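You operate a simulated robot arm through the tools that you are given. There is no shell and no other tool. Be economical: measure what you need, move in short steps, check, and stop when the job is done.

The job below is to be done with a simulated two-armed robot. You get a single attempt, and the scene is never put back.

## Task
Raise the probe and rub the stain off the upper hot plate with the blue cloth.
Fine: the plate is cold and stays off; the cloths are in the drawer by the hot plates; put it back and shut the drawer. Where these are worked on the way, their far stop is far enough and under half their travel is too little: drawer by the hot plates. What is to be rubbed or washed off counts as gone when no trace of it is left.

The check looks at the end state, three seconds after you hand in, the way a careful person would. Anything else that was tipped, shoved, dropped, spilled or broken makes it a failure. Flat cloth is picked up by pressing the open fingertips on it (5 to 10 N) and closing them slowly along it; thin cloth reads only 2 to 8 mm in the jaws.

## Robot
Two 7-joint arms with fingered hands on one trunk, on a base that drives. Base frame: it is fixed to the floor where the robot stands at the start and does not move with it; the origin is under the middle of the robot, x ahead of it, y to its left, z up; the surface under the hand at the start is at about z = 800. Units: mm, rad, N and s.
The left shoulder is at the start at [70, 157, 1464], the right one opposite. With the tool pointing down near the work surface each hand reaches from about 100 to 820 mm from the robot's upright axis, wherever it stands, measured 20 degrees to its own side. Places, roughly: drawer by the hot plates [500, 500, 600]; dried stain [700, -200, 1000]; inside of the drawer by the hot plates [600, 500, 600]; lower dial [500, 0, 800]; lower red switch [500, -300, 800]; probe clamp [800, 100, 1200]; upper dial [500, 0, 1000]; upper red switch [500, -100, 1000]. Payload 5 kg a hand.
The tool frame of a hand sits at the grasp point between the pads (the TCP): z along the fingers, y along the line on which they close. The tips reach 31 mm beyond it. The gripper opens to 156 mm. The gripper's body begins 88 mm behind the TCP. The gripper is a hand of 4 fingers: y runs from the thumb to the fingers, the wrist lies at [0, 0, -249] in the tool frame, and closing takes about 1.5 s.
Orientation is that of the tool frame in the base frame, as a unit quaternion [x, y, z, w]. With the fingers straight down and closing along the base's y, the tool's x points along the base's -x, its y along +y and its z along -z.

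## Interface
- The arms move only by the tool apply_moves. It takes "left_increments", "right_increments" or both (then of equal length, played together; a hand with none holds still); each is one flat list of numbers, 7 for each row, row after row: the shift along the base's x, y, z in units of 250 mm (1.0 is 250 mm), then the turn, a rotation vector about the base's x, y, z in units of 180 degrees (1.0 is 180 degrees), then the opening, from 0 (shut) to 1 (fully open). In form: [tx, ty, tz, wx, wy, wz, claw, tx, ty, tz, wx, wy, wz, claw, ...]. A call has 1 to 20 rows; each row is the pose to reach, as a shift and turn from the pose commanded when the call began. A call with a number of a shift or a turn outside -1 to 1 is refused whole. Each row takes 0.2 s and may step no farther than 50 mm and 0.15 rad from the row before; otherwise, or with a gripper value out of range, the whole call is refused. A pose out of reach is approached as far as the arm can. The call stops where the force on the tool passes 40 N (or 10 N more than at its start, if that is more) or the arm is blocked; 0.2 s more then pass. The fingers move at their own pace (about 108 mm/s each) and stop on an object; they squeeze with about 33 N. The grip force told is the motor's: it shows also when the fingers shut on nothing. Time passes only in rows, and 0.2 s behind the last, so rows that repeat a pose let the fingers close. It gives the time, the measured TCP pose, the force on the tool (base axes), the opening and the grip force at its end, in the units of the frame above (readings bear some noise), with the torque about the TCP (base axes, N m) and any sound that the robot's microphone picked up.
- Cameras (640 x 400 px; columns grow to the right, rows downward): "scene" is now at [111.8, 37.4, 1683.7]; the picture's right is [0.49, -0.87, 0.00], its down [-0.68, -0.39, -0.62] and it looks along [0.54, 0.30, -0.78] (base axes); focal length 214 px, centre (320, 200). "left" rides on the left gripper at [-72, 2, -111] in its tool frame; the picture's right is [-0.02, -1.00, 0.00], its down [0.84, -0.02, -0.54] and it looks along [0.54, -0.01, 0.84] (tool axes); focal length 234 px, centre (320, 200). "right" rides on the right gripper at [72, 2, -111] in its tool frame; the picture's right is [-0.02, 1.00, 0.00], its down [-0.84, -0.02, -0.54] and it looks along [-0.54, -0.01, 0.84] (tool axes); focal length 234 px, centre (320, 200). There is no depth. A picture from a camera that has moved, and an enlarged one, comes with that camera's place and axes in the base frame and with its lens. The place of the scene camera against the robot may be out by one fixed shift of up to 18 mm in any direction.
- camera(camera): a new picture of that camera. It takes no simulated time.
- move_column(by): slides the trunk up (or, below 0, down) by that many mm; the arms and the scene camera ride with it, the base frame stays. It gives what a move gives, with no picture.
- steer(legs): drives the robot by 1 to 6 legs, each [ahead, turn to the left] in mm and rad, along the robot's own axes; the way and the turn of a leg run together, so that a leg with both is an arc; at most 1500 mm and 3.142 rad a leg. The arms and the cameras ride along, it lands a little off, and it stops where it bumps. It gives what a move gives.
- set_grasp(shape, hand): the hand has 4 fingers and takes this shape, open, in about a second: jaw (thumb against the fingers, like two jaws); tri (thumb and two fingers); tip (a fingertip pinch); poke (one finger out to press); point (the index stretched); flat (the hand flat); cup (the hand cupped); fist (a fist). The gripper value then closes the fingers along that shape, each until it touches; the sizes above hold for jaw. It gives what a move gives, with no picture.
- aim_head(pan, tilt): turns the head with the scene camera to pan (to the left, within 1.501 rad either way) and tilt (down, from -0.506 to 1.204), counted from straight ahead of the robot. It gives what a move gives.
- inspect(camera, box): a new picture of the part [left, top, right, bottom] of that camera's present view, enlarged. It takes no simulated time.
- sign_off(): hands the job in; it is judged then, once.

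Work in short steps. Places have to be worked out from the pictures, the camera data and where the tool is seen: move nearer, look again, correct. Check each grasp and each placing, and mend what went wrong. You have 120 turns and 108 pictures in all, those below and enlarged ones among them. Open the grippers and draw the arms clear of the work before you hand the job in, unless the task says otherwise; then end with one line.

The tools are called after "Call:" as a command line: name --argument value ..., lists and objects as JSON in quotes. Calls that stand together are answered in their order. apply_moves: Moves the arms, as the interface text tells. Its arguments: {"type":"object","properties":{"left_increments":{"type":"array","items":{"type":"number"}},"right_increments":{"type":"array","items":{"type":"number"}}},"required":[]} The other tools are called the same way: move_column (by) slides the trunk up or down; set_grasp (shape, hand) gives the hand a shape; steer (legs) drives the base; aim_head (pan, tilt) turns the head that bears the scene camera; camera (camera) takes a picture; inspect (camera, box) takes an enlarged picture of a part of a camera's view; sign_off () hands the job in.

At the start:

```text
time: 0.0
left_position: [318.6, 430.5, 1542.7]
left_tool_rot: [0.0, 1.0, -0.001, 0.0]
left_wrist_force: [0.8, 0.6, 0.9]
left_moment: [0.01, -0.03, -0.01]
left_width: 156.1
left_grasp_force: 0.1
left_shape: jaw
right_position: [369.5, 13.4, 1498.7]
right_tool_rot: [-0.001, 1.0, 0.0, 0.0]
right_wrist_force: [-0.1, 0.3, 0.6]
right_moment: [0.02, -0.01, 0.01]
right_width: 156.0
right_grasp_force: 0.1
right_shape: jaw
trunk travel left (down, up): [-850.0, 90.0]
robot x, y, heading: [-0.1, -0.7, 0.003]
head pan, tilt: [0.513, 0.902]
```

scene: 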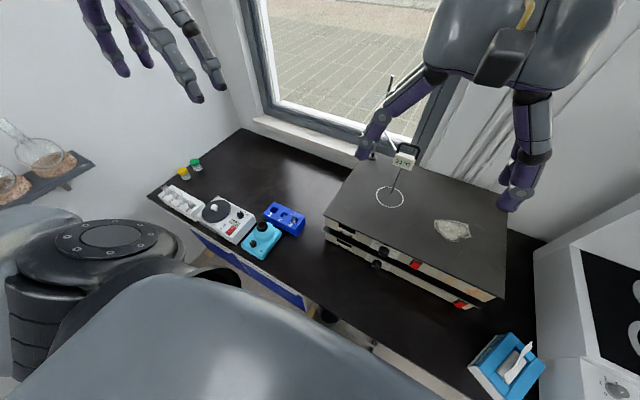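
right: 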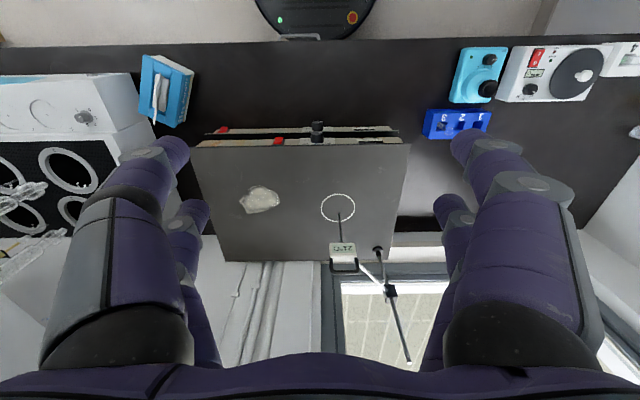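
left: 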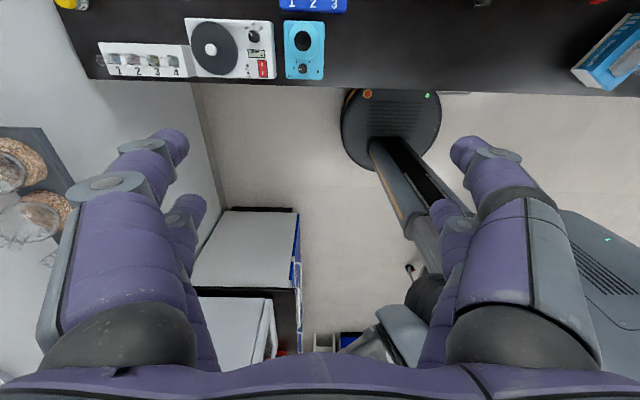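

I begin by looking closer at the probe clamp and at the drawer.

Call:
inspect --camera "scene" --box '[300, 60, 520, 320]'

Call:
inspect --camera "scene" --box '[150, 150, 400, 350]'

Call:
inspect --camera "right" --box '[180, 100, 440, 380]'

```text
1.54 times, centred on (410, 190) of scene
camera zoom: at [111.8, 37.4, 1683.7], right [0.49, -0.87, 0.0], down [-0.68, -0.39, -0.62], along [0.54, 0.3, -0.78], focal length 330 px, centre (182, 215)
```

zoom: 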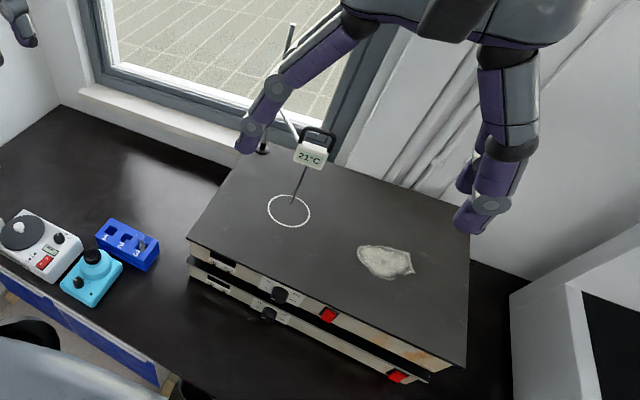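

```text
2.00 times, centred on (275, 250) of scene
camera zoom: at [111.8, 37.4, 1683.7], right [0.49, -0.87, 0.0], down [-0.68, -0.39, -0.62], along [0.54, 0.3, -0.78], focal length 429 px, centre (410, 100)
```

zoom: 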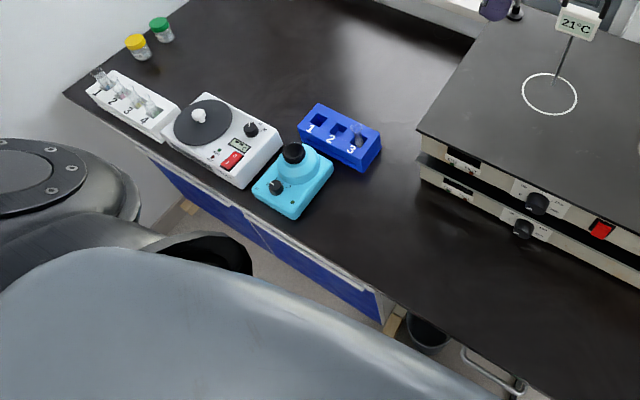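

```text
1.43 times, centred on (310, 240) of right
camera zoom: at [298.8, 14.2, 1611.2], right [0.02, 1.0, 0.0], down [0.84, -0.02, 0.54], along [0.54, -0.01, -0.84], focal length 334 px, centre (334, 143)
```

zoom: 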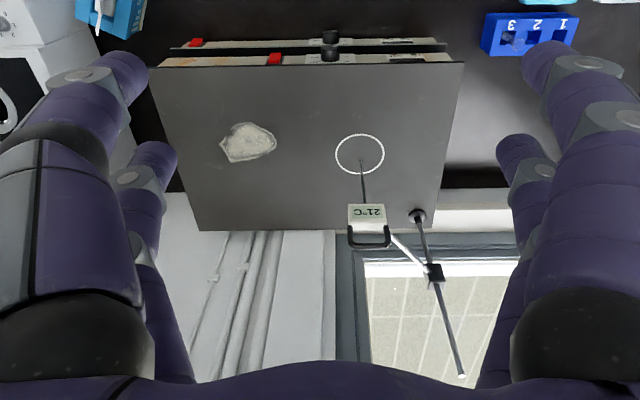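

The drawer front is hidden under my arm. I turn the head to see the drawer area and the floor.

Call:
aim_head --pan 0.9 --tilt 1.1

Call:
camera --camera "scene"

Call:
aim_head --pan -0.1 --tilt 0.6

Call:
camera --camera "scene"

```text
time: 0.9
left_position: [317.5, 430.5, 1543.2]
left_tool_rot: [-0.001, 1.0, -0.001, 0.0]
left_wrist_force: [-0.2, 0.1, -0.9]
left_moment: [-0.05, 0.02, 0.0]
left_width: 155.8
left_grasp_force: 0.1
left_shape: jaw
right_position: [368.5, 12.3, 1499.0]
right_tool_rot: [-0.001, 1.0, -0.001, 0.001]
right_wrist_force: [0.0, 0.3, -0.2]
right_moment: [0.0, 0.05, 0.02]
right_width: 156.2
right_grasp_force: 0.1
right_shape: jaw
trunk travel left (down, up): [-850.0, 90.0]
robot x, y, heading: [0.1, -1.8, -0.001]
head pan, tilt: [0.901, 1.1]
```

```text
101 pictures are left
camera scene: at [85.3, 49.8, 1670.0], right [0.78, -0.62, 0.0], down [-0.55, -0.7, -0.45], along [0.28, 0.36, -0.89], focal length 214 px, centre (320, 200)
```

scene: 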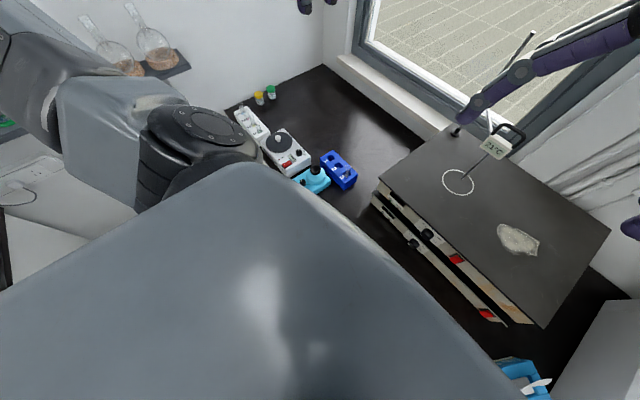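

```text
time: 2.1
left_position: [318.0, 430.4, 1542.0]
left_tool_rot: [0.0, 1.0, 0.0, 0.0]
left_wrist_force: [-0.4, 0.6, -0.6]
left_moment: [0.02, -0.01, -0.02]
left_width: 155.8
left_grasp_force: 0.1
left_shape: jaw
right_position: [369.8, 13.3, 1498.8]
right_tool_rot: [0.0, 1.0, 0.0, 0.001]
right_wrist_force: [0.1, 0.3, 0.1]
right_moment: [0.0, -0.01, 0.0]
right_width: 156.1
right_grasp_force: 0.1
right_shape: jaw
trunk travel left (down, up): [-850.0, 90.0]
robot x, y, heading: [2.3, 1.0, 0.001]
head pan, tilt: [-0.099, 0.6]
```

```text
100 pictures are left
camera scene: at [134.0, -8.3, 1708.6], right [-0.1, -1.0, 0.0], down [-0.56, 0.06, -0.82], along [0.82, -0.08, -0.57], focal length 214 px, centre (320, 200)
```

scene: 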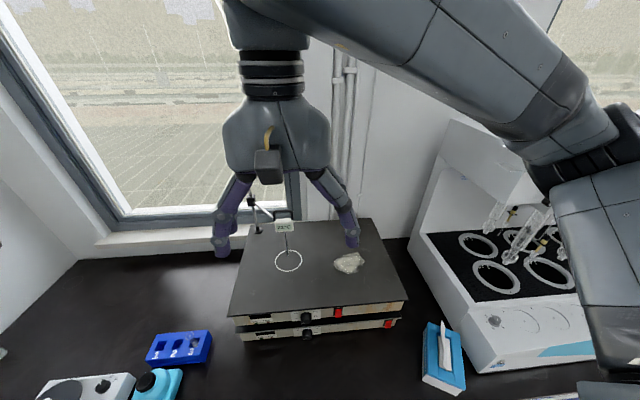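

The chest blocks the view of the drawer fronts and the floor behind me looks clear, so I back off 450 mm to see them.

Call:
steer --legs '[[-450, 0]]'

Call:
aim_head --pan 0.6 --tilt 0.8

Call:
camera --camera "scene"

```text
time: 4.9
left_position: [-131.9, 430.8, 1541.6]
left_tool_rot: [0.001, 1.0, -0.001, -0.001]
left_wrist_force: [0.6, 0.3, -0.4]
left_moment: [-0.01, 0.02, 0.0]
left_width: 155.8
left_grasp_force: 0.1
left_shape: jaw
right_position: [-80.8, 11.7, 1498.7]
right_tool_rot: [0.002, 1.0, 0.0, -0.001]
right_wrist_force: [0.9, -0.1, -0.5]
right_moment: [0.03, 0.04, 0.01]
right_width: 155.9
right_grasp_force: 0.0
right_shape: jaw
trunk travel left (down, up): [-850.0, 90.0]
robot x, y, heading: [-453.9, 0.6, -0.007]
head pan, tilt: [-0.099, 0.6]
```

```text
time: 5.9
left_position: [-134.4, 429.2, 1542.3]
left_tool_rot: [0.001, 1.0, -0.001, 0.0]
left_wrist_force: [0.3, 0.5, -0.4]
left_moment: [0.0, 0.02, -0.02]
left_width: 155.9
left_grasp_force: 0.1
left_shape: jaw
right_position: [-82.6, 12.5, 1499.3]
right_tool_rot: [0.002, 1.0, 0.0, 0.0]
right_wrist_force: [-0.4, -0.7, -0.9]
right_moment: [-0.01, 0.03, -0.01]
right_width: 155.8
right_grasp_force: 0.0
right_shape: jaw
trunk travel left (down, up): [-850.0, 90.0]
robot x, y, heading: [-455.7, 0.2, 0.004]
head pan, tilt: [0.6, 0.799]
```

```text
99 pictures are left
camera scene: at [-340.4, 46.1, 1691.8], right [0.56, -0.83, 0.0], down [-0.59, -0.4, -0.7], along [0.58, 0.39, -0.72], focal length 214 px, centre (320, 200)
```

scene: 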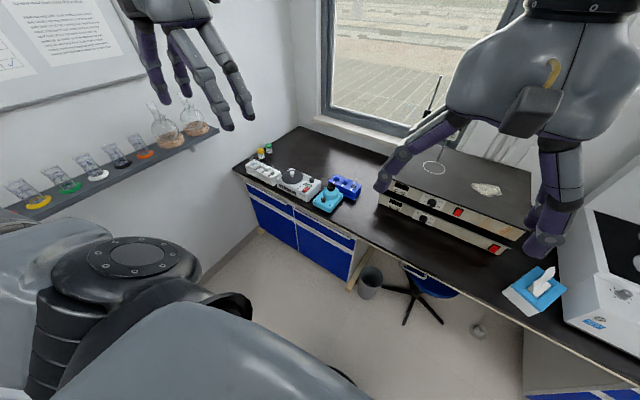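

Call:
inspect --camera "scene" --box '[220, 140, 460, 330]'

```text
2.11 times, centred on (340, 235) of scene
camera zoom: at [-340.4, 46.1, 1691.8], right [0.56, -0.83, 0.0], down [-0.59, -0.4, -0.7], along [0.58, 0.39, -0.72], focal length 452 px, centre (278, 126)
```

zoom: 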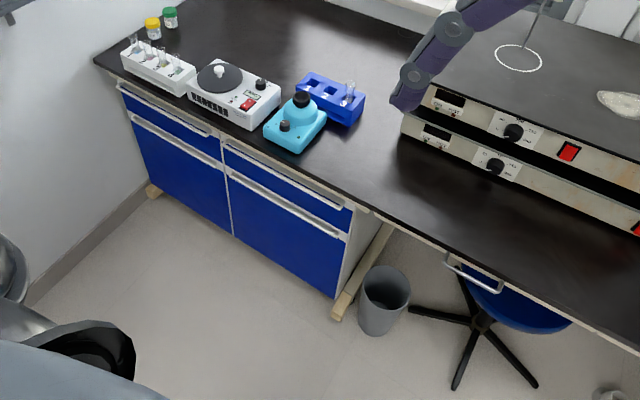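

There are two drawers in the right blue column, with light strips at their top edges. I lower the trunk 400 mm and look again from there.

Call:
move_column --by -400

Call:
aim_head --pan 0.5 --tilt 0.6

Call:
inspect --camera "scene" --box '[160, 100, 480, 300]'

```text
time: 9.8
left_position: [-133.6, 430.0, 1140.8]
left_tool_rot: [0.001, 1.0, -0.001, 0.0]
left_wrist_force: [-0.6, -0.3, -0.3]
left_moment: [0.03, -0.02, 0.01]
left_width: 155.9
left_grasp_force: 0.0
left_shape: jaw
right_position: [-82.9, 12.6, 1099.7]
right_tool_rot: [0.001, 1.0, 0.0, 0.0]
right_wrist_force: [-0.6, -1.2, -1.0]
right_moment: [0.0, -0.03, 0.04]
right_width: 155.7
right_grasp_force: 0.0
right_shape: jaw
trunk travel left (down, up): [-450.0, 490.0]
robot x, y, heading: [-453.6, -1.2, -0.003]
head pan, tilt: [0.6, 0.799]
```

```text
time: 10.5
left_position: [-134.7, 430.5, 1142.2]
left_tool_rot: [0.002, 1.0, 0.0, 0.001]
left_wrist_force: [0.1, -0.3, 0.2]
left_moment: [-0.01, -0.03, -0.05]
left_width: 155.8
left_grasp_force: 0.1
left_shape: jaw
right_position: [-82.3, 12.5, 1099.3]
right_tool_rot: [0.002, 1.0, 0.001, 0.0]
right_wrist_force: [0.2, 0.0, 0.3]
right_moment: [-0.01, 0.01, -0.02]
right_width: 155.7
right_grasp_force: 0.0
right_shape: jaw
trunk travel left (down, up): [-450.0, 490.0]
robot x, y, heading: [-450.4, -0.2, -0.001]
head pan, tilt: [0.499, 0.6]
```

```text
2.00 times, centred on (320, 200) of scene
camera zoom: at [-329.5, 42.9, 1308.6], right [0.48, -0.88, 0.0], down [-0.5, -0.27, -0.82], along [0.72, 0.39, -0.57], focal length 429 px, centre (320, 200)
```

zoom: 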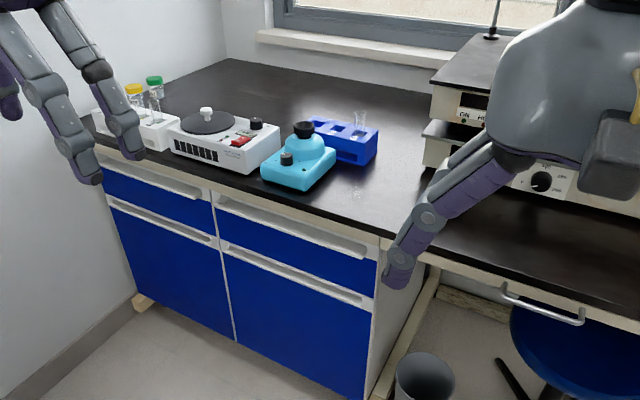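

The upper strip is at about z 744, the lower at about z 600. I turn the left hand to point forward and bring it down in front of the drawer to look at it with its own camera.

Call:
apply_moves --left_increments '[0.033, 0, -0.083, 0, -0.0417, 0, 1, 0.067, 0, -0.167, 0, -0.0833, 0, 1, 0.1, 0, -0.25, 0, -0.125, 0, 1, 0.133, 0, -0.333, 0, -0.1667, 0, 1, 0.167, 0, -0.417, 0, -0.2083, 0, 1, 0.2, 0, -0.5, 0, -0.25, 0, 1, 0.233, 0, -0.583, 0, -0.2917, 0, 1, 0.267, 0, -0.667, 0, -0.333, 0, 1, 0.3, 0, -0.75, 0, -0.375, 0, 1, 0.333, 0, -0.833, 0, -0.4167, 0, 1, 0.367, 0, -0.917, 0, -0.4583, 0, 1, 0.4, 0, -1, 0, -0.5, 0, 1]'

Call:
camera --camera "left"

```text
time: 13.3
left_position: [-12.8, 426.7, 942.5]
left_tool_rot: [0.003, 0.658, 0.0, 0.753]
left_wrist_force: [0.1, -0.3, -1.1]
left_moment: [0.02, 0.05, 0.05]
left_width: 155.9
left_grasp_force: 0.1
left_shape: jaw
left hand out of reach, approached as far as the arm can: row 7, 8, 9, 10, 11
right_position: [-85.1, 10.6, 1099.5]
right_tool_rot: [0.002, 1.0, 0.001, 0.001]
right_wrist_force: [-0.9, -1.0, -0.6]
right_moment: [0.07, -0.05, 0.01]
right_width: 156.0
right_grasp_force: 0.2
right_shape: jaw
trunk travel left (down, up): [-450.0, 490.0]
robot x, y, heading: [-451.8, 1.8, -0.001]
head pan, tilt: [0.499, 0.6]
stopped in row 12 (left hand): the arm was blocked; the commanded pose is now the measured one
```

```text
96 pictures are left
camera left: at [-132.4, 429.6, 999.0], right [-0.01, -1.0, 0.02], down [-0.43, -0.01, -0.9], along [0.9, -0.01, -0.43], focal length 234 px, centre (320, 200)
```

left: 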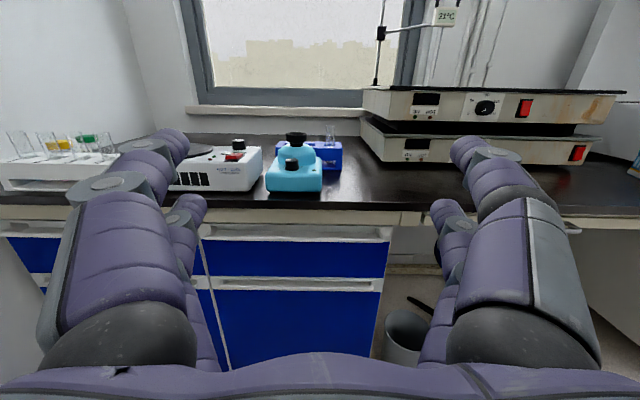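

The arm was folded too tight there, so I move further out in front of the strip, level with it.

Call:
apply_moves --left_increments '[0.15, 0, 0, 0, 0.02, 0, 1, 0.3, 0, -0.1, 0, 0.04, 0, 1, 0.4, 0, -0.25, 0, 0.043, 0, 1, 0.45, 0, -0.4, 0, 0.043, 0, 1, 0.45, 0, -0.5, 0, 0.043, 0, 1, 0.45, 0, -0.6, 0, 0.043, 0, 1]'

Call:
camera --camera "left"

```text
time: 14.7
left_position: [99.9, 431.2, 790.7]
left_tool_rot: [0.002, 0.709, -0.001, 0.706]
left_wrist_force: [-0.5, 0.3, -0.4]
left_moment: [0.03, 0.03, -0.01]
left_width: 155.8
left_grasp_force: 0.0
left_shape: jaw
right_position: [-82.8, 13.5, 1099.1]
right_tool_rot: [0.001, 1.0, 0.0, -0.002]
right_wrist_force: [-0.6, 0.5, 0.0]
right_moment: [0.01, -0.01, 0.01]
right_width: 155.9
right_grasp_force: 0.1
right_shape: jaw
trunk travel left (down, up): [-450.0, 490.0]
robot x, y, heading: [-451.9, -3.6, -0.001]
head pan, tilt: [0.499, 0.6]
```

```text
95 pictures are left
camera left: at [-10.3, 432.7, 862.5], right [0.0, -1.0, 0.02], down [-0.55, -0.02, -0.84], along [0.84, -0.01, -0.55], focal length 234 px, centre (320, 200)
```

left: 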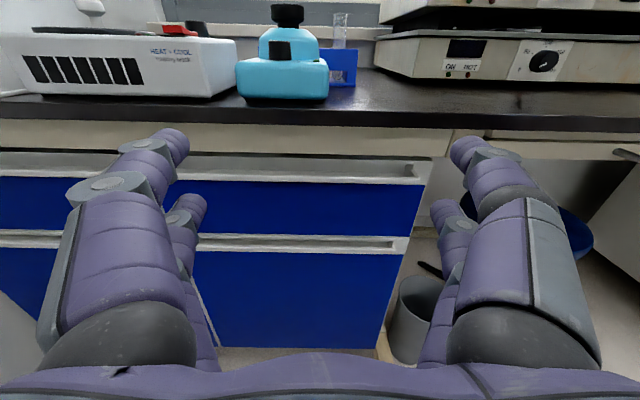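

Call:
inspect --camera "left" --box '[180, 110, 460, 260]'

```text
2.29 times, centred on (320, 185) of left
camera zoom: at [-10.3, 432.7, 862.5], right [0.0, -1.0, 0.02], down [-0.55, -0.02, -0.84], along [0.84, -0.01, -0.55], focal length 535 px, centre (320, 234)
```

zoom: 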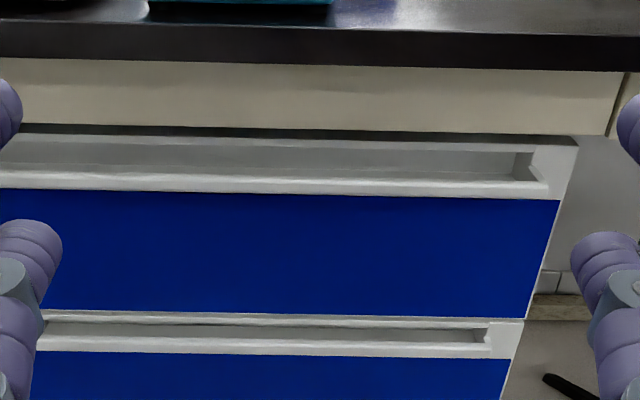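

The drawers have recessed trough pulls: a front lip with a gap above it under the apron. I look from a lower and closer place.

Call:
apply_moves --left_increments '[0.07, 0, -0.15, 0, 0, 0, 1, 0.14, 0, -0.3, 0, 0, 0, 1, 0.2, 0, -0.45, 0, 0, 0, 1]'

Call:
inspect --camera "left" --box '[180, 60, 460, 235]'

```text
time: 15.5
left_position: [150.6, 430.9, 676.1]
left_tool_rot: [0.002, 0.709, -0.001, 0.706]
left_wrist_force: [-0.2, 0.0, 0.0]
left_moment: [0.01, -0.02, 0.0]
left_width: 155.9
left_grasp_force: 0.0
left_shape: jaw
right_position: [-82.2, 13.6, 1098.7]
right_tool_rot: [0.001, 1.0, -0.001, -0.001]
right_wrist_force: [0.4, 0.4, -0.4]
right_moment: [-0.01, 0.04, 0.03]
right_width: 156.1
right_grasp_force: 0.0
right_shape: jaw
trunk travel left (down, up): [-450.0, 490.0]
robot x, y, heading: [-454.7, 0.0, -0.004]
head pan, tilt: [0.499, 0.6]
```

```text
2.29 times, centred on (320, 148) of left
camera zoom: at [38.9, 432.0, 748.7], right [0.0, -1.0, 0.02], down [-0.55, -0.02, -0.84], along [0.84, -0.01, -0.55], focal length 535 px, centre (320, 320)
```

zoom: 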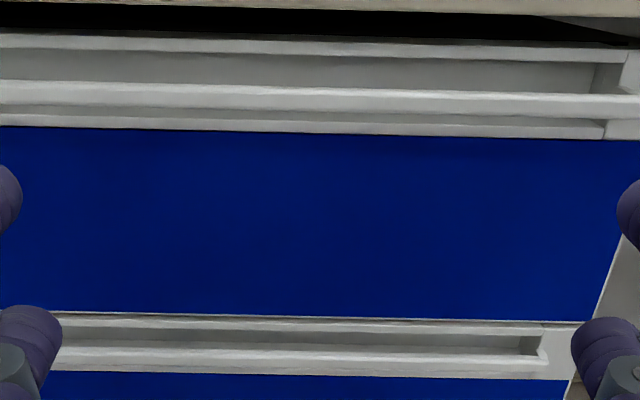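

The pull is a bar at about x 300, z 700, standing in front of a trough. I will pinch it with the fingers above and below, so I roll the hand a quarter turn first and half close it.

Call:
apply_moves --left_increments '[0, 0, 0.01, -0.0455, 0, 0, 0.8, 0, 0, 0.02, -0.091, 0, 0, 0.6, 0, 0.01, 0.03, -0.1365, 0, 0, 0.5, 0, 0.02, 0.04, -0.182, 0, 0, 0.4, 0, 0.03, 0.05, -0.2275, 0, 0, 0.3, 0, 0.04, 0.06, -0.273, 0, 0, 0.3, 0, 0.04, 0.07, -0.3185, 0, 0, 0.3, 0, 0.04, 0.08, -0.364, 0, 0, 0.3, 0, 0.04, 0.09, -0.4095, 0, 0, 0.3, 0, 0.04, 0.1, -0.455, 0, 0, 0.3, 0, 0.04, 0.1, -0.5, 0, 0, 0.3]'

Call:
camera --camera "left"

Call:
camera --camera "scene"

```text
time: 17.9
left_position: [150.5, 439.7, 702.6]
left_tool_rot: [0.498, -0.5, 0.502, -0.499]
left_wrist_force: [-0.5, 0.0, -0.7]
left_moment: [-0.03, -0.02, -0.01]
left_width: 47.2
left_grasp_force: 0.0
left_shape: jaw
right_position: [-81.6, 12.7, 1099.6]
right_tool_rot: [0.001, 1.0, 0.0, 0.0]
right_wrist_force: [-0.2, 0.2, 0.7]
right_moment: [-0.01, 0.01, -0.01]
right_width: 155.9
right_grasp_force: 0.1
right_shape: jaw
trunk travel left (down, up): [-450.0, 490.0]
robot x, y, heading: [-456.9, 0.5, -0.003]
head pan, tilt: [0.499, 0.6]
```

```text
92 pictures are left
camera left: at [39.8, 511.6, 700.9], right [0.0, 0.02, 1.0], down [-0.55, -0.84, 0.02], along [0.84, -0.55, 0.02], focal length 234 px, centre (320, 200)
```

left: 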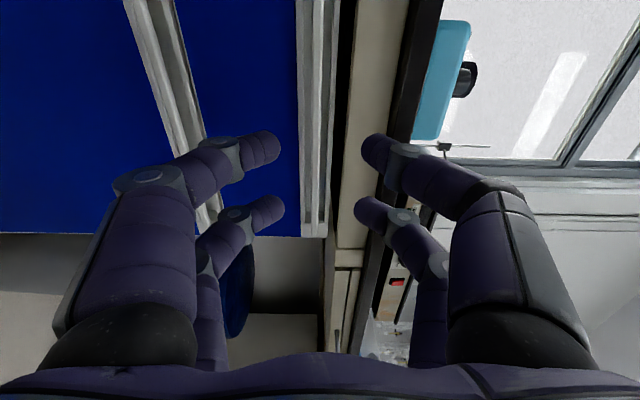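

```text
91 pictures are left
camera scene: at [-329.2, 43.0, 1308.6], right [0.48, -0.88, 0.0], down [-0.5, -0.27, -0.82], along [0.73, 0.39, -0.57], focal length 214 px, centre (320, 200)
```

scene: 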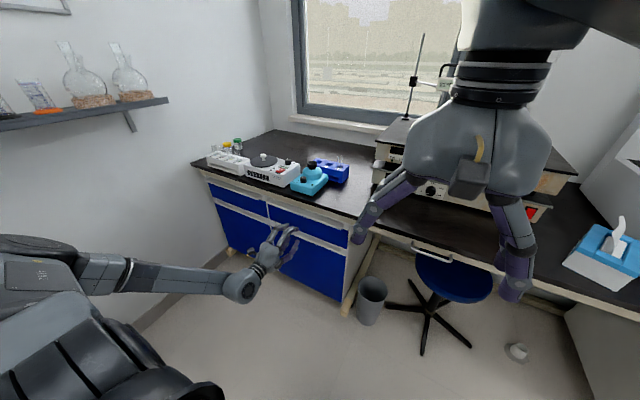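

I enlarge the zone between the fingertips to see the pull's profile along its length.

Call:
inspect --camera "left" --box '[250, 0, 390, 260]'

```text
1.54 times, centred on (320, 130) of left
camera zoom: at [39.8, 511.6, 700.9], right [0.0, 0.02, 1.0], down [-0.55, -0.84, 0.02], along [0.84, -0.55, 0.02], focal length 360 px, centre (320, 308)
```

zoom: 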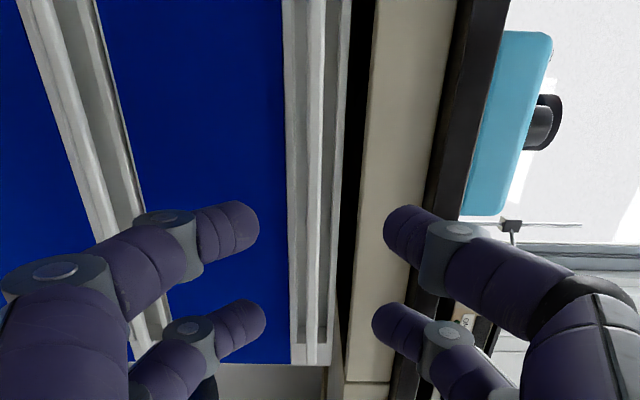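

The bar lies at about z 702 with about 25 mm free above it. I narrow the fingers to about 28 mm, tilt down a little and slide them over the bar.

Call:
apply_moves --left_increments '[0, 0, 0, 0, 0.02, 0, 0.18, 0, 0, 0, 0, 0.05, 0, 0.18, 0.1, 0, 0, 0, 0.055, 0, 0.18, 0.2, 0, 0.004, 0, 0.055, 0, 0.18, 0.3, 0, 0.004, 0, 0.055, 0, 0.18, 0.37, 0, 0.004, 0, 0.055, 0, 0.18]'

Call:
inspect --camera "left" --box '[220, 60, 420, 260]'

```text
time: 19.3
left_position: [245.0, 439.6, 704.7]
left_tool_rot: [-0.54, 0.541, -0.456, 0.456]
left_wrist_force: [0.4, -0.4, -0.9]
left_moment: [0.0, 0.01, 0.02]
left_width: 28.5
left_grasp_force: 0.1
left_shape: jaw
right_position: [-83.4, 13.5, 1098.9]
right_tool_rot: [0.0, 1.0, -0.001, 0.0]
right_wrist_force: [-0.8, 0.6, -0.9]
right_moment: [0.01, -0.02, -0.03]
right_width: 155.8
right_grasp_force: 0.0
right_shape: jaw
trunk travel left (down, up): [-450.0, 490.0]
robot x, y, heading: [-453.8, 1.4, -0.005]
head pan, tilt: [0.499, 0.6]
```

```text
2.00 times, centred on (320, 160) of left
camera zoom: at [134.2, 511.2, 721.7], right [0.17, 0.02, 0.99], down [-0.54, -0.84, 0.11], along [0.83, -0.55, -0.13], focal length 468 px, centre (320, 280)
```

zoom: 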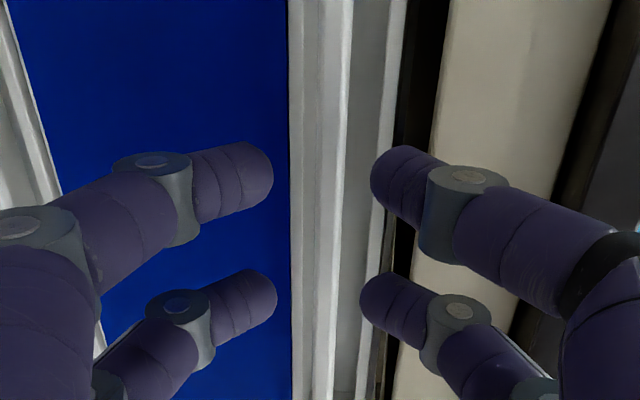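

The bar sits between the fingertip rows. I advance until the tips are well behind it.

Call:
apply_moves --left_increments '[0.06, 0, 0.008, 0, 0, 0, 0.18, 0.12, 0, 0.008, 0, 0, 0, 0.18, 0.18, 0, 0.008, 0, 0, 0, 0.18]'

Call:
inspect --camera "left" --box '[220, 60, 420, 260]'

```text
time: 20.1
left_position: [285.2, 438.1, 702.9]
left_tool_rot: [-0.54, 0.544, -0.455, 0.453]
left_wrist_force: [-28.9, -1.3, -6.6]
left_moment: [-0.01, -0.78, -0.45]
left_width: 26.5
left_grasp_force: 0.1
left_shape: jaw
right_position: [-85.0, 13.0, 1099.6]
right_tool_rot: [0.001, 1.0, 0.0, 0.001]
right_wrist_force: [-1.0, -0.3, -0.2]
right_moment: [0.01, -0.02, -0.01]
right_width: 155.9
right_grasp_force: 0.0
right_shape: jaw
trunk travel left (down, up): [-450.0, 490.0]
robot x, y, heading: [-455.0, -0.9, 0.004]
head pan, tilt: [0.499, 0.6]
```

```text
2.00 times, centred on (320, 160) of left
camera zoom: at [175.8, 510.7, 720.2], right [0.17, 0.02, 0.98], down [-0.54, -0.84, 0.11], along [0.82, -0.55, -0.13], focal length 468 px, centre (320, 280)
```

zoom: 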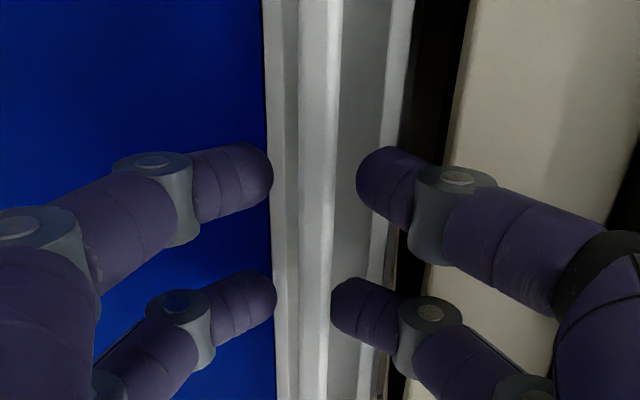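

The lower fingertips rest on the blue front while the upper ones are over the bar. I ease back a few mm and close.

Call:
apply_moves --left_increments '[-0.015, 0, 0.0, 0, 0, 0, 0.1, -0.015, 0, 0, 0, 0, 0, 0, -0.015, 0, 0, 0, 0, 0, 0, -0.015, 0, 0, 0, 0, 0, 0, -0.015, 0, 0, 0, 0, 0, 0]'

Call:
inspect --camera "left" --box '[220, 60, 420, 260]'

```text
time: 21.3
left_position: [286.3, 438.5, 704.9]
left_tool_rot: [-0.54, 0.541, -0.456, 0.455]
left_wrist_force: [0.6, -1.1, -3.2]
left_moment: [-0.07, -0.1, -0.14]
left_width: 3.0
left_grasp_force: 33.6
left_shape: jaw
right_position: [-82.3, 13.7, 1098.1]
right_tool_rot: [0.002, 1.0, 0.0, -0.001]
right_wrist_force: [0.4, 0.1, -0.3]
right_moment: [-0.01, -0.03, 0.0]
right_width: 156.0
right_grasp_force: 0.1
right_shape: jaw
trunk travel left (down, up): [-450.0, 490.0]
robot x, y, heading: [-455.8, 0.4, -0.002]
head pan, tilt: [0.499, 0.6]
```

```text
2.00 times, centred on (320, 160) of left
camera zoom: at [176.4, 511.3, 722.8], right [0.17, 0.02, 0.99], down [-0.54, -0.84, 0.11], along [0.83, -0.55, -0.13], focal length 468 px, centre (320, 280)
```

zoom: 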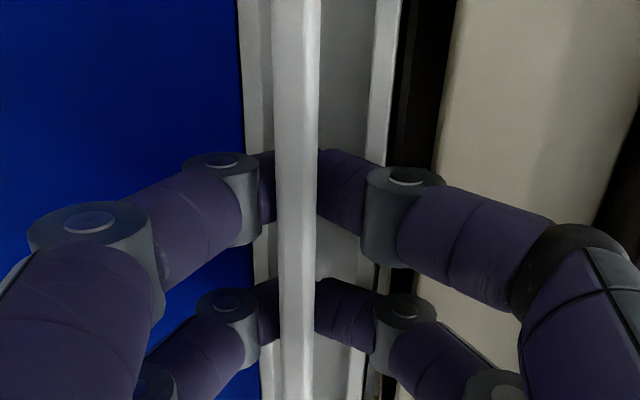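

The fingers have closed around behind the bar, a firm hook. I pull the drawer out.

Call:
apply_moves --left_increments '[-0.06, 0, 0, 0, 0, 0, 0, -0.12, 0, 0, 0, 0, 0, 0, -0.2, 0, 0, 0, 0, 0, 0, -0.3, 0, 0, 0, 0, 0, 0, -0.4, 0, 0, 0, 0, 0, 0, -0.5, 0, 0, 0, 0, 0, 0, -0.6, 0, 0, 0, 0, 0, 0, -0.7, 0, 0, 0, 0, 0, 0, -0.8, 0, 0, 0, 0, 0, 0]'

Call:
camera --camera "scene"

```text
time: 23.3
left_position: [81.7, 438.3, 705.4]
left_tool_rot: [-0.539, 0.542, -0.456, 0.456]
left_wrist_force: [-2.5, 0.4, -2.8]
left_moment: [0.03, 0.01, -0.03]
left_width: 2.7
left_grasp_force: 33.4
left_shape: jaw
right_position: [-83.8, 12.6, 1098.3]
right_tool_rot: [0.001, 1.0, 0.0, 0.0]
right_wrist_force: [-0.2, 0.4, -0.4]
right_moment: [-0.01, -0.02, 0.0]
right_width: 156.0
right_grasp_force: 0.0
right_shape: jaw
trunk travel left (down, up): [-450.0, 490.0]
robot x, y, heading: [-456.7, 1.3, -0.002]
head pan, tilt: [0.499, 0.6]
```

```text
86 pictures are left
camera scene: at [-329.8, 43.1, 1308.6], right [0.48, -0.88, 0.0], down [-0.5, -0.27, -0.83], along [0.73, 0.39, -0.56], focal length 214 px, centre (320, 200)
```

scene: 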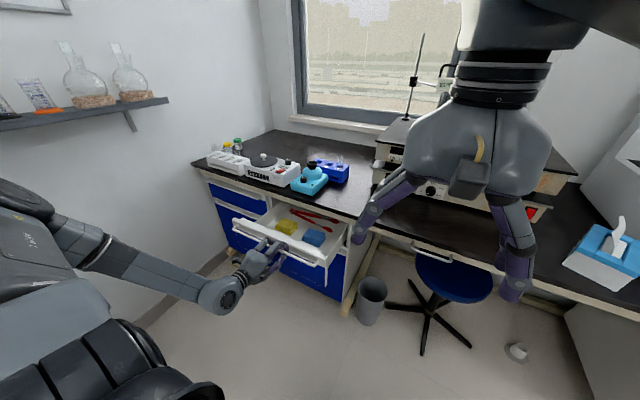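

The drawer opens and holds a yellow cloth, the blue cloth and red tongs. I pull on toward its stop.

Call:
apply_moves --left_increments '[-0.1, 0, 0, 0, 0, 0, 0, -0.2, 0, 0, 0, 0, 0, 0, -0.3, 0, 0, 0, 0, 0, 0, -0.4, 0, 0, 0, 0, 0, 0, -0.5, 0, 0, 0, 0, 0, 0]'

Call:
inspect --camera "scene" --box '[200, 160, 400, 290]'

```text
time: 24.5
left_position: [-40.1, 439.7, 705.5]
left_tool_rot: [-0.539, 0.542, -0.456, 0.456]
left_wrist_force: [-1.0, -1.7, -3.4]
left_moment: [-0.03, 0.02, -0.1]
left_width: 2.4
left_grasp_force: 32.6
left_shape: jaw
right_position: [-84.0, 14.6, 1098.5]
right_tool_rot: [0.001, 1.0, 0.0, 0.0]
right_wrist_force: [0.7, 0.7, 0.4]
right_moment: [-0.01, -0.01, 0.02]
right_width: 155.9
right_grasp_force: 0.1
right_shape: jaw
trunk travel left (down, up): [-450.0, 490.0]
robot x, y, heading: [-453.4, 2.3, -0.004]
head pan, tilt: [0.499, 0.6]
```

```text
3.08 times, centred on (300, 225) of scene
camera zoom: at [-330.0, 43.0, 1308.7], right [0.48, -0.88, 0.0], down [-0.5, -0.27, -0.83], along [0.73, 0.39, -0.56], focal length 660 px, centre (382, 123)
```

zoom: 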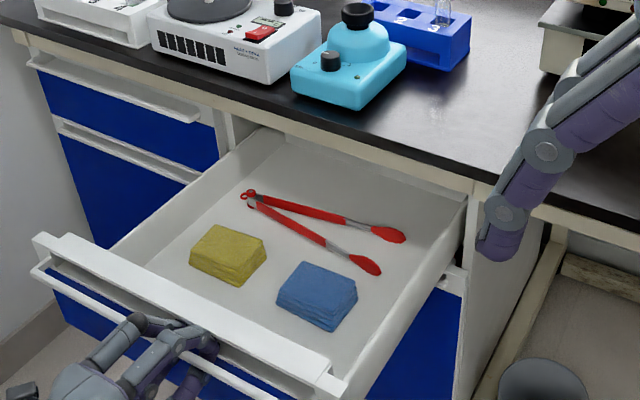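

The drawer is out about 326 mm. I test for its stop with a little more pull.

Call:
apply_moves --left_increments '[-0.08, 0, 0, 0, 0, 0, 0, -0.16, 0, 0, 0, 0, 0, 0, -0.24, 0, 0, 0, 0, 0, 0]'

```text
time: 25.3
left_position: [-85.4, 439.5, 707.1]
left_tool_rot: [-0.538, 0.541, -0.458, 0.456]
left_wrist_force: [21.5, 1.0, -17.4]
left_moment: [-0.18, -0.12, -0.31]
left_width: 0.4
left_grasp_force: 33.2
left_shape: jaw
right_position: [-80.6, 12.4, 1099.1]
right_tool_rot: [0.002, 1.0, 0.0, -0.001]
right_wrist_force: [-1.6, -0.5, 0.2]
right_moment: [0.05, -0.06, -0.02]
right_width: 155.8
right_grasp_force: 0.0
right_shape: jaw
trunk travel left (down, up): [-450.0, 490.0]
robot x, y, heading: [-453.3, 0.1, -0.005]
head pan, tilt: [0.499, 0.6]
stopped in row 3 (left hand): the force on the tool passed its limit at 51 N (the readings are from after the stop); the commanded pose is now the measured one
```

The drawer is at its stop. I ease off, open the fingers and back out of the trough.

Call:
apply_moves --left_increments '[0.03, 0, -0.004, 0, 0, 0, 0, 0.03, 0, -0.004, 0, 0, 0, 0.25, 0.03, 0, -0.004, 0, 0, 0, 0.25, 0.03, 0, -0.004, 0, 0, 0, 0.25, -0.04, 0, 0.01, 0, 0, 0, 0.25, -0.16, 0, 0.03, 0, 0, 0, 0.25]'

Call:
camera --camera "left"

```text
time: 26.7
left_position: [-130.3, 438.4, 715.5]
left_tool_rot: [-0.537, 0.541, -0.459, 0.457]
left_wrist_force: [0.9, 0.0, 0.8]
left_moment: [0.02, 0.0, -0.02]
left_width: 38.8
left_grasp_force: 0.0
left_shape: jaw
right_position: [-82.5, 12.5, 1099.0]
right_tool_rot: [0.002, 1.0, 0.0, 0.0]
right_wrist_force: [0.5, -0.4, 1.1]
right_moment: [0.01, 0.0, -0.02]
right_width: 155.9
right_grasp_force: 0.1
right_shape: jaw
trunk travel left (down, up): [-450.0, 490.0]
robot x, y, heading: [-452.2, 1.1, -0.006]
head pan, tilt: [0.499, 0.6]
```

```text
84 pictures are left
camera left: at [-239.1, 511.6, 732.1], right [0.16, 0.02, 0.99], down [-0.54, -0.84, 0.11], along [0.83, -0.55, -0.12], focal length 234 px, centre (320, 200)
```

left: 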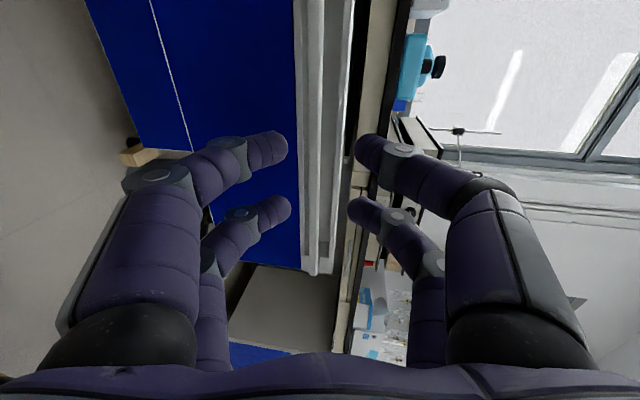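

The left hand is free. I raise it out of the way while moving the right hand over toward the drawer to look down into it.

Call:
apply_moves --left_increments '[-0.05, 0, 0.15, 0, 0, 0, 0.3, -0.05, 0.05, 0.3, 0, 0, 0, 0.3, -0.05, 0.1, 0.45, 0, 0, 0, 0.3, -0.05, 0.15, 0.6, 0, 0, 0, 0.3, -0.05, 0.2, 0.75, 0, 0, 0, 0.3, -0.05, 0.25, 0.9, 0, 0, 0, 0.3]' --right_increments '[0.13, 0.1, 0, 0, 0, 0, 1, 0.26, 0.25, 0, 0, 0, 0, 1, 0.4, 0.4, 0, 0, 0, 0, 1, 0.53, 0.55, 0, 0, 0, 0, 1, 0.66, 0.7, 0, 0, 0, 0, 1, 0.8, 0.85, 0, 0, 0, 0, 1]'

Call:
camera --camera "right"

```text
refused: row 3 steps farther than a row can; nothing moved
```

```text
83 pictures are left
camera right: at [-154.2, 13.5, 1211.2], right [0.03, 1.0, 0.0], down [0.84, -0.02, 0.54], along [0.54, -0.02, -0.84], focal length 234 px, centre (320, 200)
```

right: 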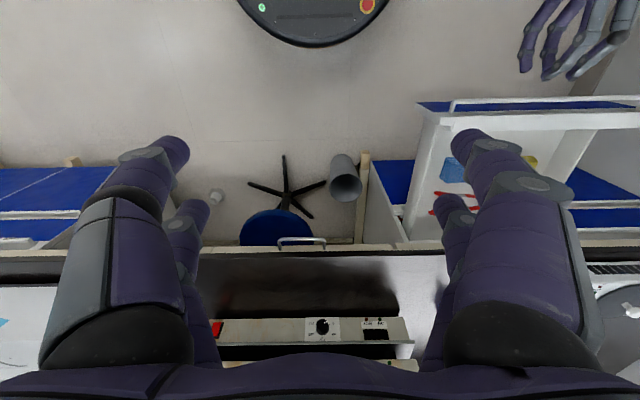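

One step was too long; I resend it with more, smaller rows.

Call:
apply_moves --left_increments '[-0.05, 0, 0.13, 0, 0, 0, 0.3, -0.05, 0.03, 0.26, 0, 0, 0, 0.3, -0.05, 0.08, 0.39, 0, 0, 0, 0.3, -0.05, 0.12, 0.52, 0, 0, 0, 0.3, -0.05, 0.16, 0.65, 0, 0, 0, 0.3, -0.05, 0.2, 0.78, 0, 0, 0, 0.3, -0.05, 0.24, 0.9, 0, 0, 0, 0.3]' --right_increments '[0.12, 0.12, 0, 0, 0, 0, 1, 0.24, 0.25, 0, 0, 0, 0, 1, 0.36, 0.38, 0, 0, 0, 0, 1, 0.48, 0.5, 0, 0, 0, 0, 1, 0.6, 0.62, 0, 0, 0, 0, 1, 0.7, 0.74, 0, 0, 0, 0, 1, 0.8, 0.86, 0, 0, 0, 0, 1]'

Call:
camera --camera "right"

```text
time: 28.3
left_position: [-140.7, 481.0, 875.7]
left_tool_rot: [-0.537, 0.54, -0.459, 0.457]
left_wrist_force: [0.5, -0.3, -0.5]
left_moment: [-0.02, 0.01, 0.01]
left_width: 46.3
left_grasp_force: 0.0
left_shape: jaw
left hand out of reach, approached as far as the arm can: row 6, 7
right_position: [116.1, 227.5, 1099.0]
right_tool_rot: [0.001, 1.0, -0.001, 0.001]
right_wrist_force: [0.5, -0.9, -0.1]
right_moment: [-0.05, 0.01, 0.03]
right_width: 156.1
right_grasp_force: 0.0
right_shape: jaw
trunk travel left (down, up): [-450.0, 490.0]
robot x, y, heading: [-450.2, 0.4, -0.004]
head pan, tilt: [0.499, 0.6]
```

```text
82 pictures are left
camera right: at [44.3, 229.1, 1211.3], right [0.03, 1.0, 0.0], down [0.84, -0.02, 0.54], along [0.54, -0.02, -0.84], focal length 234 px, centre (320, 200)
```

right: 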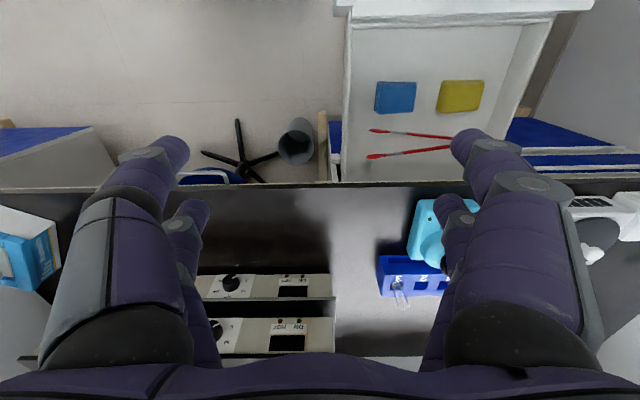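

The blue cloth is at about (140, 390, z≈650), roughly 90 by 70 mm. I move the right hand above and behind it for a nearer look.

Call:
apply_moves --right_increments '[0, 0.14, -0.12, 0, 0, 0, 1, 0, 0.28, -0.24, 0, 0, 0, 1, 0, 0.42, -0.36, 0, 0, 0, 1, 0, 0.54, -0.5, 0, 0, 0, 1, 0, 0.65, -0.64, 0, 0, 0, 1, 0, 0.65, -0.8, 0, 0, 0, 1]'

Call:
camera --camera "right"

Call:
camera --camera "scene"

```text
time: 29.7
left_position: [-141.7, 480.5, 876.8]
left_tool_rot: [-0.537, 0.54, -0.459, 0.458]
left_wrist_force: [-0.1, 0.4, -0.5]
left_moment: [0.02, 0.01, 0.02]
left_width: 46.4
left_grasp_force: 0.0
left_shape: jaw
right_position: [123.0, 316.7, 930.5]
right_tool_rot: [0.003, 1.0, 0.0, 0.001]
right_wrist_force: [-0.4, 0.1, -0.1]
right_moment: [-0.01, 0.0, -0.01]
right_width: 156.1
right_grasp_force: 0.1
right_shape: jaw
right hand out of reach, approached as far as the arm can: row 3, 4, 5, 6
trunk travel left (down, up): [-450.0, 490.0]
robot x, y, heading: [-452.5, 1.4, -0.001]
head pan, tilt: [0.499, 0.6]
```

```text
81 pictures are left
camera right: at [52.0, 317.9, 1043.2], right [0.03, 1.0, 0.0], down [0.84, -0.02, 0.55], along [0.55, -0.02, -0.84], focal length 234 px, centre (320, 200)
```

right: 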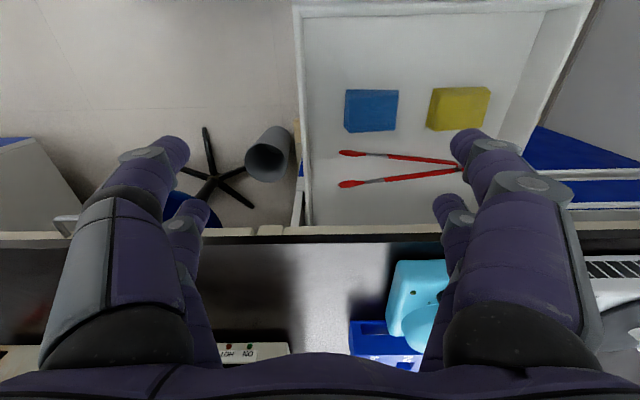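

```text
80 pictures are left
camera scene: at [-330.1, 43.6, 1308.7], right [0.48, -0.88, 0.0], down [-0.5, -0.27, -0.83], along [0.73, 0.39, -0.56], focal length 214 px, centre (320, 200)
```

scene: 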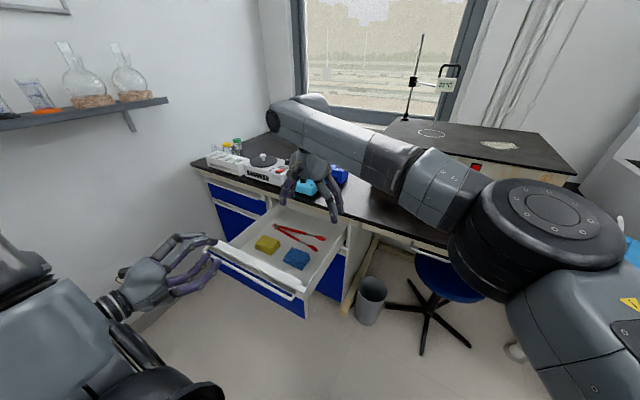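

The right arm cannot reach across, so the left hand will take the cloth instead. I bring the right hand back to its side and turn the left hand to point down over the cloth.

Call:
apply_moves --right_increments '[0, -0.15, 0.1, 0, 0, 0, 1, -0.1, -0.3, 0.2, 0, 0, 0, 1, -0.2, -0.45, 0.3, 0, 0, 0, 1, -0.3, -0.6, 0.4, 0, 0, 0, 1, -0.4, -0.75, 0.5, 0, 0, 0, 1, -0.5, -0.85, 0.6, 0, 0, 0, 1, -0.65, -0.95, 0.68, 0, 0, 0, 1, -0.82, -1.0, 0.68, 0, 0, 0, 1]'

Call:
apply_moves --left_increments '[0.07, -0.025, 0.01, 0.0246, 0.0246, -0.0293, 0.5, 0.14, -0.05, 0.02, 0.0491, 0.0491, -0.0585, 0.5, 0.21, -0.075, 0.03, 0.0737, 0.0737, -0.0878, 0.6, 0.28, -0.1, 0.04, 0.0982, 0.0982, -0.117, 0.7, 0.35, -0.125, 0.05, 0.1228, 0.1228, -0.1463, 0.77, 0.42, -0.15, 0.06, 0.1473, 0.1473, -0.1755, 0.77, 0.5, -0.175, 0.07, 0.1719, 0.1719, -0.2048, 0.77, 0.57, -0.2, 0.08, 0.1964, 0.1964, -0.2341, 0.77, 0.64, -0.225, 0.09, 0.221, 0.221, -0.2633, 0.77, 0.71, -0.25, 0.1, 0.2455, 0.2455, -0.2926, 0.77, 0.79, -0.275, 0.1, 0.2701, 0.2701, -0.3218, 0.77, 0.86, -0.3, 0.1, 0.2946, 0.2946, -0.3511, 0.77, 0.93, -0.325, 0.1, 0.3192, 0.3192, -0.3803, 0.77, 1.0, -0.35, 0.1, 0.3437, 0.3437, -0.4096, 0.77]'

Call:
camera --camera "left"

Call:
camera --camera "scene"

```text
refused: row 2 steps farther than a row can; nothing moved
```

```text
time: 32.3
left_position: [111.7, 400.0, 835.5]
left_tool_rot: [-0.105, 0.946, -0.258, 0.168]
left_wrist_force: [-9.2, -2.7, -1.2]
left_moment: [0.36, -0.96, -0.12]
left_width: 120.1
left_grasp_force: 0.1
left_shape: jaw
left hand out of reach, approached as far as the arm can: row 1, 2, 3, 4, 5, 6, 7, 8, 9, 10, 11, 12, 13
right_position: [145.6, 307.7, 932.6]
right_tool_rot: [0.024, 1.0, 0.0, 0.016]
right_wrist_force: [10.7, 3.5, -0.5]
right_moment: [0.08, 0.01, -1.03]
right_width: 155.9
right_grasp_force: 0.1
right_shape: jaw
trunk travel left (down, up): [-450.0, 490.0]
robot x, y, heading: [-452.4, 2.9, -0.002]
head pan, tilt: [0.499, 0.6]
stopped in row 13 (left hand): the force on the tool passed its limit at 86 N (the readings are from after the stop); the commanded pose is now the measured one
```

```text
79 pictures are left
camera left: at [136.7, 472.3, 943.8], right [0.13, -0.84, 0.53], down [-0.97, -0.01, 0.23], along [-0.19, -0.55, -0.82], focal length 234 px, centre (320, 200)
```

left: 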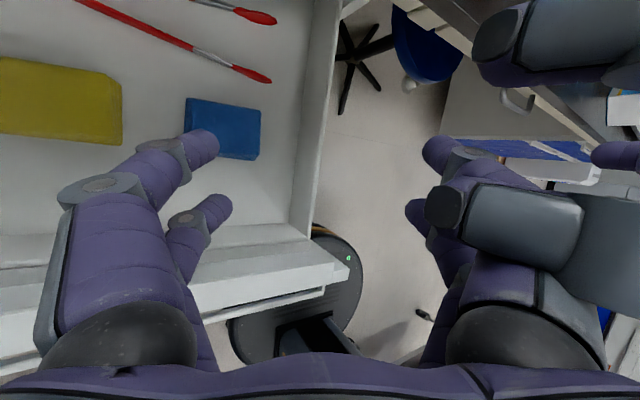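

```text
78 pictures are left
camera scene: at [-325.7, 42.2, 1308.2], right [0.48, -0.88, 0.0], down [-0.5, -0.27, -0.82], along [0.72, 0.39, -0.57], focal length 214 px, centre (320, 200)
```

scene: 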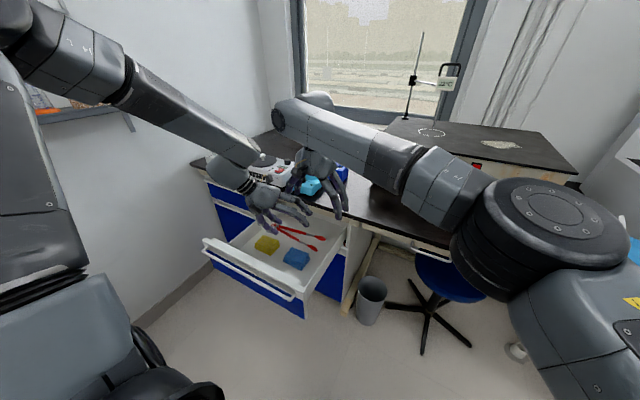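

The left hand touched the right hand because the right's move was refused. I draw the right hand straight up out of the way, along its own fingers, then to the right in small steps.

Call:
apply_moves --right_increments '[0, -0.02, 0.1, 0, 0, 0, 1, 0, -0.05, 0.22, 0, 0, 0, 1, 0, -0.1, 0.36, 0, 0, 0, 1, 0, -0.18, 0.5, 0, 0, 0, 1, 0, -0.3, 0.6, 0, 0, 0, 1, 0, -0.45, 0.68, 0, 0, 0, 1]'

Call:
camera --camera "scene"

```text
time: 33.7
left_position: [113.3, 398.4, 838.5]
left_tool_rot: [-0.104, 0.945, -0.257, 0.172]
left_wrist_force: [0.5, 0.5, -0.2]
left_moment: [0.05, -0.02, 0.01]
left_width: 119.9
left_grasp_force: 0.0
left_shape: jaw
right_position: [143.7, 194.8, 1103.0]
right_tool_rot: [0.023, 1.0, 0.0, 0.015]
right_wrist_force: [0.8, -0.5, -1.0]
right_moment: [0.05, -0.01, 0.0]
right_width: 155.9
right_grasp_force: 0.2
right_shape: jaw
trunk travel left (down, up): [-450.0, 490.0]
robot x, y, heading: [-454.3, -0.1, -0.01]
head pan, tilt: [0.499, 0.6]
```

```text
77 pictures are left
camera scene: at [-328.9, 40.9, 1308.6], right [0.48, -0.88, 0.0], down [-0.5, -0.27, -0.83], along [0.73, 0.39, -0.56], focal length 214 px, centre (320, 200)
```

scene: 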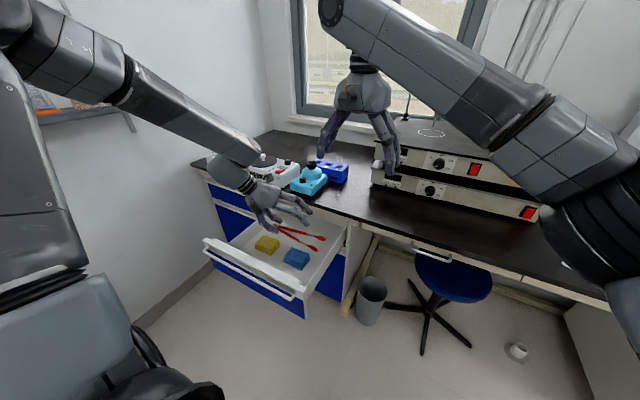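

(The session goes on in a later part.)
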